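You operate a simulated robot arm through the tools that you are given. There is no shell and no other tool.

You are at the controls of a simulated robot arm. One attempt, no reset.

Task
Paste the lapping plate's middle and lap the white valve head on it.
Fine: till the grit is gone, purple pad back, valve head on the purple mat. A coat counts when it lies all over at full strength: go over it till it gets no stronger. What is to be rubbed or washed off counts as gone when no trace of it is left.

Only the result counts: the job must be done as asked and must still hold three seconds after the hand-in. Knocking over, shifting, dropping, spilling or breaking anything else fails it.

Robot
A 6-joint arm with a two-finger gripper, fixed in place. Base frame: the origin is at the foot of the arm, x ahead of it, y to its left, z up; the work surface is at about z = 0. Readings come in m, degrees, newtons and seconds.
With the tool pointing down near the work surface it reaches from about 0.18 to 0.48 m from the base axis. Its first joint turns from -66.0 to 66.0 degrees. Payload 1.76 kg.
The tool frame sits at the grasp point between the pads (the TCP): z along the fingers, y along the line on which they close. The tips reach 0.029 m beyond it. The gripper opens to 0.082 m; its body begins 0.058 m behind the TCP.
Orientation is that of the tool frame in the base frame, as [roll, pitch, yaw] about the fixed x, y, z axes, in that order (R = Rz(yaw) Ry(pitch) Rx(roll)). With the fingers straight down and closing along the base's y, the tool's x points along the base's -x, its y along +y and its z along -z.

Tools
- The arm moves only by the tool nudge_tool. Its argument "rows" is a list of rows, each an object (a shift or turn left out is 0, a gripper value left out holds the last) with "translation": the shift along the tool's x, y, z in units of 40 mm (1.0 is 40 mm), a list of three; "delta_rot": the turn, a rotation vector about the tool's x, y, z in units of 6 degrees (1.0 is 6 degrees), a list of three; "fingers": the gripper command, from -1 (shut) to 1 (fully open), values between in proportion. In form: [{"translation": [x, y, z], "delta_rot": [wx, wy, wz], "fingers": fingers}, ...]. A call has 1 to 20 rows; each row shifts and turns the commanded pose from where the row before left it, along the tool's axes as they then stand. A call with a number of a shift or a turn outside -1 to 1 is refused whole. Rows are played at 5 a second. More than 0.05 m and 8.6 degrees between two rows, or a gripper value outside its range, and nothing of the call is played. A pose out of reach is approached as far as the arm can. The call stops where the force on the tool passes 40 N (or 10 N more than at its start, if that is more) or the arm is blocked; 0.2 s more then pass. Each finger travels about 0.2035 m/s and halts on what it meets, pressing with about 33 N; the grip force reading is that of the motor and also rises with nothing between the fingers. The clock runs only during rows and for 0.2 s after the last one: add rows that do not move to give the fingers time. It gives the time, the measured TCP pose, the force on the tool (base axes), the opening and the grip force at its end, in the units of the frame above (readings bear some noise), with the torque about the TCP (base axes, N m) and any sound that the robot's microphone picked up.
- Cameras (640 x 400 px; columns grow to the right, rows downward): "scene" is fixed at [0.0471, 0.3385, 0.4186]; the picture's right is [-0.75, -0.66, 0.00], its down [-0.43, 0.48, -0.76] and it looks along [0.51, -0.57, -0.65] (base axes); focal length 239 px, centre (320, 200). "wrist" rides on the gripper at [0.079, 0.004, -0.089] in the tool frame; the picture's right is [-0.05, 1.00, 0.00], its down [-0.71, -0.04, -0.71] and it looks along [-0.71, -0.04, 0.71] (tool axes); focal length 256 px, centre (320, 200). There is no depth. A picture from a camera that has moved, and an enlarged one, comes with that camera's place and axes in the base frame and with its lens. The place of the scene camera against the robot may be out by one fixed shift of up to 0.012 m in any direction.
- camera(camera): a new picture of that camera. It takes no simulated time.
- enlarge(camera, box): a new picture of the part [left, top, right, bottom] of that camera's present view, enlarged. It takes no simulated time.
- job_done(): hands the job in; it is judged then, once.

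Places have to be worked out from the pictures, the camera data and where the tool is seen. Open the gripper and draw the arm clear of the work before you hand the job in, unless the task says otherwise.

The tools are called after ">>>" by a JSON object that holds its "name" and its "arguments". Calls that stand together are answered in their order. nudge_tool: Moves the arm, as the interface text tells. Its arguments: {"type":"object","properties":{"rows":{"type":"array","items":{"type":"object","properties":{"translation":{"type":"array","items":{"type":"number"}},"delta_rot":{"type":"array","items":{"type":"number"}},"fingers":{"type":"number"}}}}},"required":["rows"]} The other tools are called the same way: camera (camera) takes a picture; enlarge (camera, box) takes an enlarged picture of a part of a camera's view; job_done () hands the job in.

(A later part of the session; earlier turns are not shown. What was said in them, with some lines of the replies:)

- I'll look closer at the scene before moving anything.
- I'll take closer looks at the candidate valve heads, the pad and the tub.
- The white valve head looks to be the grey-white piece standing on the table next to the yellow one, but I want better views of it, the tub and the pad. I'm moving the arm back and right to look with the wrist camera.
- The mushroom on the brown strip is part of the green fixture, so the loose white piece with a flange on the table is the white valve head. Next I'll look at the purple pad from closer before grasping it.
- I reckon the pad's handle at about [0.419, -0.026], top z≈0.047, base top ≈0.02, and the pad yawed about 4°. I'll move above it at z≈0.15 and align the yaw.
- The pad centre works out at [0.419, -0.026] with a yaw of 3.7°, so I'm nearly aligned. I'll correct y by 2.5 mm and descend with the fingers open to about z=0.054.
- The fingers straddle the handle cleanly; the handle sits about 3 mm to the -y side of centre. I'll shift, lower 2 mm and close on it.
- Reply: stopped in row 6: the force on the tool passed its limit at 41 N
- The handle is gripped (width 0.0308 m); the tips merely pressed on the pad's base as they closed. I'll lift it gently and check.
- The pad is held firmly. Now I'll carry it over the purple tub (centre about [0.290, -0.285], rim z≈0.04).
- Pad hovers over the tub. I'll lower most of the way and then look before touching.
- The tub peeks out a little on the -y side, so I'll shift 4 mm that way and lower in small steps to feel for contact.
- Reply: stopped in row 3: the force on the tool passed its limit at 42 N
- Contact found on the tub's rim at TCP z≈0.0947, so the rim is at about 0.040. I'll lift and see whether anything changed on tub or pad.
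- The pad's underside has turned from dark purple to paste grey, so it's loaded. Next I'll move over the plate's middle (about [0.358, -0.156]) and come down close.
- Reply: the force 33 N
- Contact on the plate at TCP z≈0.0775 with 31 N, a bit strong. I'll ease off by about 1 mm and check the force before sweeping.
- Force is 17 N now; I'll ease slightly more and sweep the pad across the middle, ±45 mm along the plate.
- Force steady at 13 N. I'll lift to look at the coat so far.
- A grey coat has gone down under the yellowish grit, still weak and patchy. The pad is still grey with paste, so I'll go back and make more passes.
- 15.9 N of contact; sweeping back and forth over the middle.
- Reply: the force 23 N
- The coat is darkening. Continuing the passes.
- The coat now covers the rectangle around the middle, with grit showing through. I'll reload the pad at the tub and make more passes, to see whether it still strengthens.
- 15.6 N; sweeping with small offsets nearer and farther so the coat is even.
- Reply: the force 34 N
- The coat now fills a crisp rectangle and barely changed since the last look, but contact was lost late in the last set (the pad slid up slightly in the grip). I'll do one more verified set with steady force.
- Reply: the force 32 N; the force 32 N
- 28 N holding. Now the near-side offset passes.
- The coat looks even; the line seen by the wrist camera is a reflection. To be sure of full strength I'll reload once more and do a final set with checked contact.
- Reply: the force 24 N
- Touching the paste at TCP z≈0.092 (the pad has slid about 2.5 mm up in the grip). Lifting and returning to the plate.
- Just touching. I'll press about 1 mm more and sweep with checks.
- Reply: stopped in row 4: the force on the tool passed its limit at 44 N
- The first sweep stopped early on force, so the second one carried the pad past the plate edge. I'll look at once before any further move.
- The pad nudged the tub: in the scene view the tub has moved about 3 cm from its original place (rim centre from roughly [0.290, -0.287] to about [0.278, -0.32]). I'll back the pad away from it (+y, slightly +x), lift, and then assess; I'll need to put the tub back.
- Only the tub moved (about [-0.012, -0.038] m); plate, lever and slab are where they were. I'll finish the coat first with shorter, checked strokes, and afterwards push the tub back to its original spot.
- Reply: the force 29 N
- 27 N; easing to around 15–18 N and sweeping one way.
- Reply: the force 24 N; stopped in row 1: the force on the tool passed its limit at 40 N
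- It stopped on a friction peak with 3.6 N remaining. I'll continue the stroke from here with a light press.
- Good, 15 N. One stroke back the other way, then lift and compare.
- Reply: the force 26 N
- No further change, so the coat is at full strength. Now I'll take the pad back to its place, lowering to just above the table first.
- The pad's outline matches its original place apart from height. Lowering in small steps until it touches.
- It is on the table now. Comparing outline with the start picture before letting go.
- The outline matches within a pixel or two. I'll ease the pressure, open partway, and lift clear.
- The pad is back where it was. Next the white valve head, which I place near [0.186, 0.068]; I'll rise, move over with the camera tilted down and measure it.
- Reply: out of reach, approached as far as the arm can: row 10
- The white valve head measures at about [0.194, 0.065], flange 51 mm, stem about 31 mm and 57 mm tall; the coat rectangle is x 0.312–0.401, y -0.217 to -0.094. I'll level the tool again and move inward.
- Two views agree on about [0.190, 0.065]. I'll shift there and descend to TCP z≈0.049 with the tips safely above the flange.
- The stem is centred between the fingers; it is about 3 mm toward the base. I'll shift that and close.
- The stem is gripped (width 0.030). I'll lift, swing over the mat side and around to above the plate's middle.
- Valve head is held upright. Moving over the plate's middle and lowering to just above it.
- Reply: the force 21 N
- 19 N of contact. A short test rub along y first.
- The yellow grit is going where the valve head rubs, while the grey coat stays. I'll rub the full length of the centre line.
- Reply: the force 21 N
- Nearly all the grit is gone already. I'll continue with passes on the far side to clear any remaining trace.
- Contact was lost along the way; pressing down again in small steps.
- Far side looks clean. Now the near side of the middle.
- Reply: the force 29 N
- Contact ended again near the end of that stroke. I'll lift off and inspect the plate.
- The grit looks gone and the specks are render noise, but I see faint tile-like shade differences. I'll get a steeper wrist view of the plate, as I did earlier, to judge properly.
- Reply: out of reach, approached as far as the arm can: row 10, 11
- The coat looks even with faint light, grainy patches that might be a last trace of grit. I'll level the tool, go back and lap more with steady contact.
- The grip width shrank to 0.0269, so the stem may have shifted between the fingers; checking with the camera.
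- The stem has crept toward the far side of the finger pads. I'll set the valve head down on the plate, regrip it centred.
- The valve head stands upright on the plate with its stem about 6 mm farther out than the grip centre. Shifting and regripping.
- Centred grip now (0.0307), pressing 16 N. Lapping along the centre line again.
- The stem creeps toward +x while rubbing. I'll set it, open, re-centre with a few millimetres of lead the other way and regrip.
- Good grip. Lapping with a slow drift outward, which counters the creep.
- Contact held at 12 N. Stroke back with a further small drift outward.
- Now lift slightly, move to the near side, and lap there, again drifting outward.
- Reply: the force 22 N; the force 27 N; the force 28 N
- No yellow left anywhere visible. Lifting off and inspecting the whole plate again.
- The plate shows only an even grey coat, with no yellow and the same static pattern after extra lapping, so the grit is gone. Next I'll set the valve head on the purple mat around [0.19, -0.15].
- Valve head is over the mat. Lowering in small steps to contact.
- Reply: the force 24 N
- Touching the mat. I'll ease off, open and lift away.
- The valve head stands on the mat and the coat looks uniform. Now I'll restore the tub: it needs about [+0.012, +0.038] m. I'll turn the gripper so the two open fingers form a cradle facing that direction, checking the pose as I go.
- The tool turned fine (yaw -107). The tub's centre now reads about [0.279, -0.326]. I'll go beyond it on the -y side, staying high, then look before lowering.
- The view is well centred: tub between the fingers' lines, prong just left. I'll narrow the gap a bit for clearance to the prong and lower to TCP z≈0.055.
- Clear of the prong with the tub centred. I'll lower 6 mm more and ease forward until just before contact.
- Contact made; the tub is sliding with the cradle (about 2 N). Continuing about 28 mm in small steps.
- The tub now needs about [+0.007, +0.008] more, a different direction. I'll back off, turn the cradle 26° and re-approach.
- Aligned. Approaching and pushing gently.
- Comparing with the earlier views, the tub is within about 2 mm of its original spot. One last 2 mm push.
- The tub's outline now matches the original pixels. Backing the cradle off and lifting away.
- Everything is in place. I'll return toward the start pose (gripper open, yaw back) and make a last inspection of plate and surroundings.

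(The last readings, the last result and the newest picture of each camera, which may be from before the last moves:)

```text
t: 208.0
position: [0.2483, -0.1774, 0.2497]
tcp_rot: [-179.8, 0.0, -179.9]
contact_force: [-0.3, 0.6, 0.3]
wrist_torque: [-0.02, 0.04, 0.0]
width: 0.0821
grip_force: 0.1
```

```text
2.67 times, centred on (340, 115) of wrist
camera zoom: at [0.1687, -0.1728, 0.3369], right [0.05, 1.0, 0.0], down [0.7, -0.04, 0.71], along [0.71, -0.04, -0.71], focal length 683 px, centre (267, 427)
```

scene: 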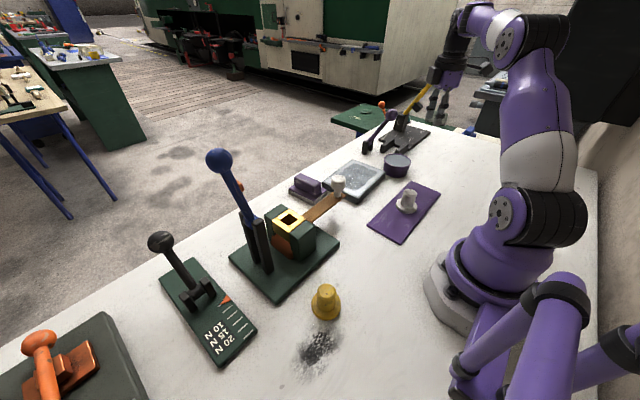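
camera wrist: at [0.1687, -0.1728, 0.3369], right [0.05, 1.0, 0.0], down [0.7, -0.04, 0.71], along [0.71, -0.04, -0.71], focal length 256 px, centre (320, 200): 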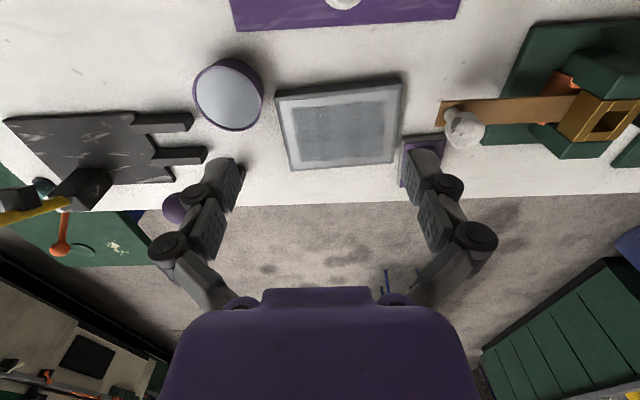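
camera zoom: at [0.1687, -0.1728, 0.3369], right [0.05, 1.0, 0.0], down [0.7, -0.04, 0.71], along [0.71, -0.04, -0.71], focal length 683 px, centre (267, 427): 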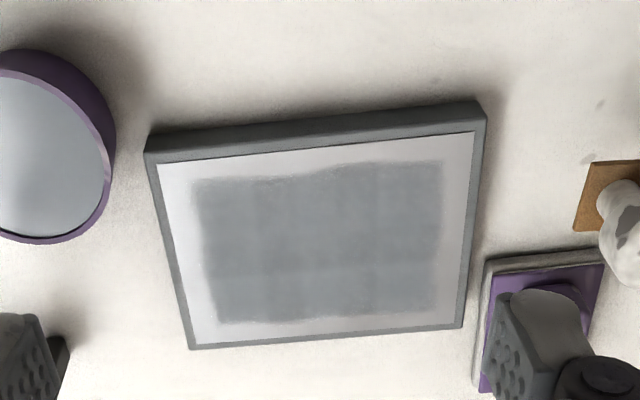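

>>> {"name": "enlarge", "arguments": {"camera": "wrist", "box": [270, 75, 410, 175]}}

>>> {"name": "enlarge", "arguments": {"camera": "scene", "box": [320, 155, 390, 200]}}

>>> {"name": "camera", "arguments": {"camera": "scene"}}

```text
4.00 times, centred on (340, 125) of wrist
camera zoom: at [0.1687, -0.1728, 0.3369], right [0.05, 1.0, 0.0], down [0.7, -0.04, 0.71], along [0.71, -0.04, -0.71], focal length 1024 px, centre (240, 500)
```

zoom: 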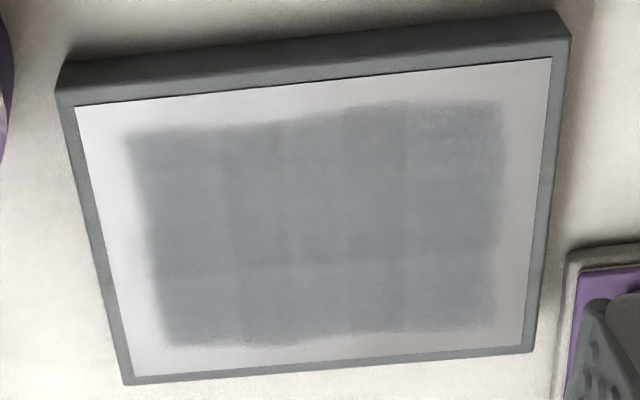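

```text
8.89 times, centred on (355, 178) of scene
camera zoom: at [0.0471, 0.3385, 0.4186], right [-0.75, -0.66, 0.0], down [-0.43, 0.48, -0.76], along [0.51, -0.57, -0.65], focal length 2122 px, centre (9, 400)
```

zoom: 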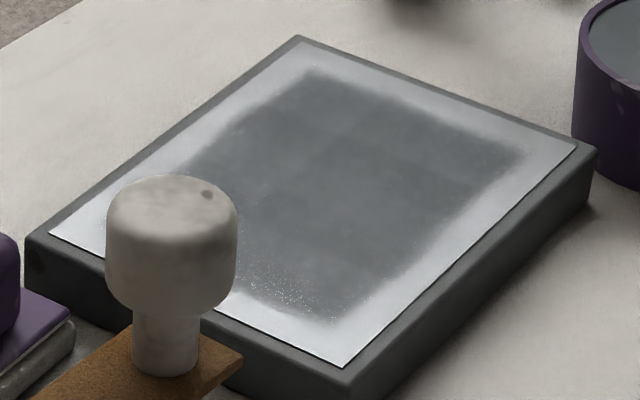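

```text
taken
```

scene: 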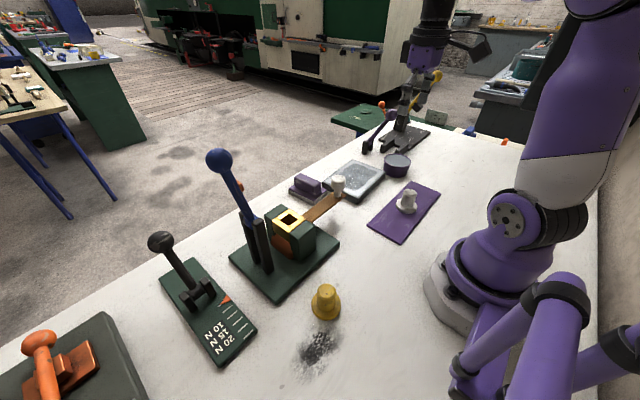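

The coat lies evenly over the plate's middle with no grit left. The pad is back in its place, the white valve head stands on the purple mat, and the tub is back on its original spot. The gripper is open and clear, so I'm handing in.

>>> {"name": "job_done", "arguments": {}}

```text
The job is handed in.
```

The job is handed in. The paste coat is on, the grit is gone, the pad is back, and the white valve head stands on the purple mat. One thing may count against it: I knocked the purple tub partway through and pushed it back afterwards.

- **Coat:** The plate's middle has an even grey coat. Further pad passes made no visible difference, so I judged it to be at full strength. I could still see very faint shade differences, which did not change with more work.
- **Lapping:** I rubbed the white valve head over the whole coated area. The last close-up pictures show no grit left.
- **Purple pad:** It is back where it started, and its outline matches the first pictures.
- **Valve head:** It stands upright near the middle of the mat.
- **Tub:** A pad stroke stopped early on force, and the next one ran off the plate and shoved the tub about 4 cm. I pushed it back until its outline matched the first pictures, and saw no spill. If the shift itself counts, rather than where the tub ended up, that could fail the job.

Nothing else appears to have moved. The arm was clear with the gripper open when I handed in.
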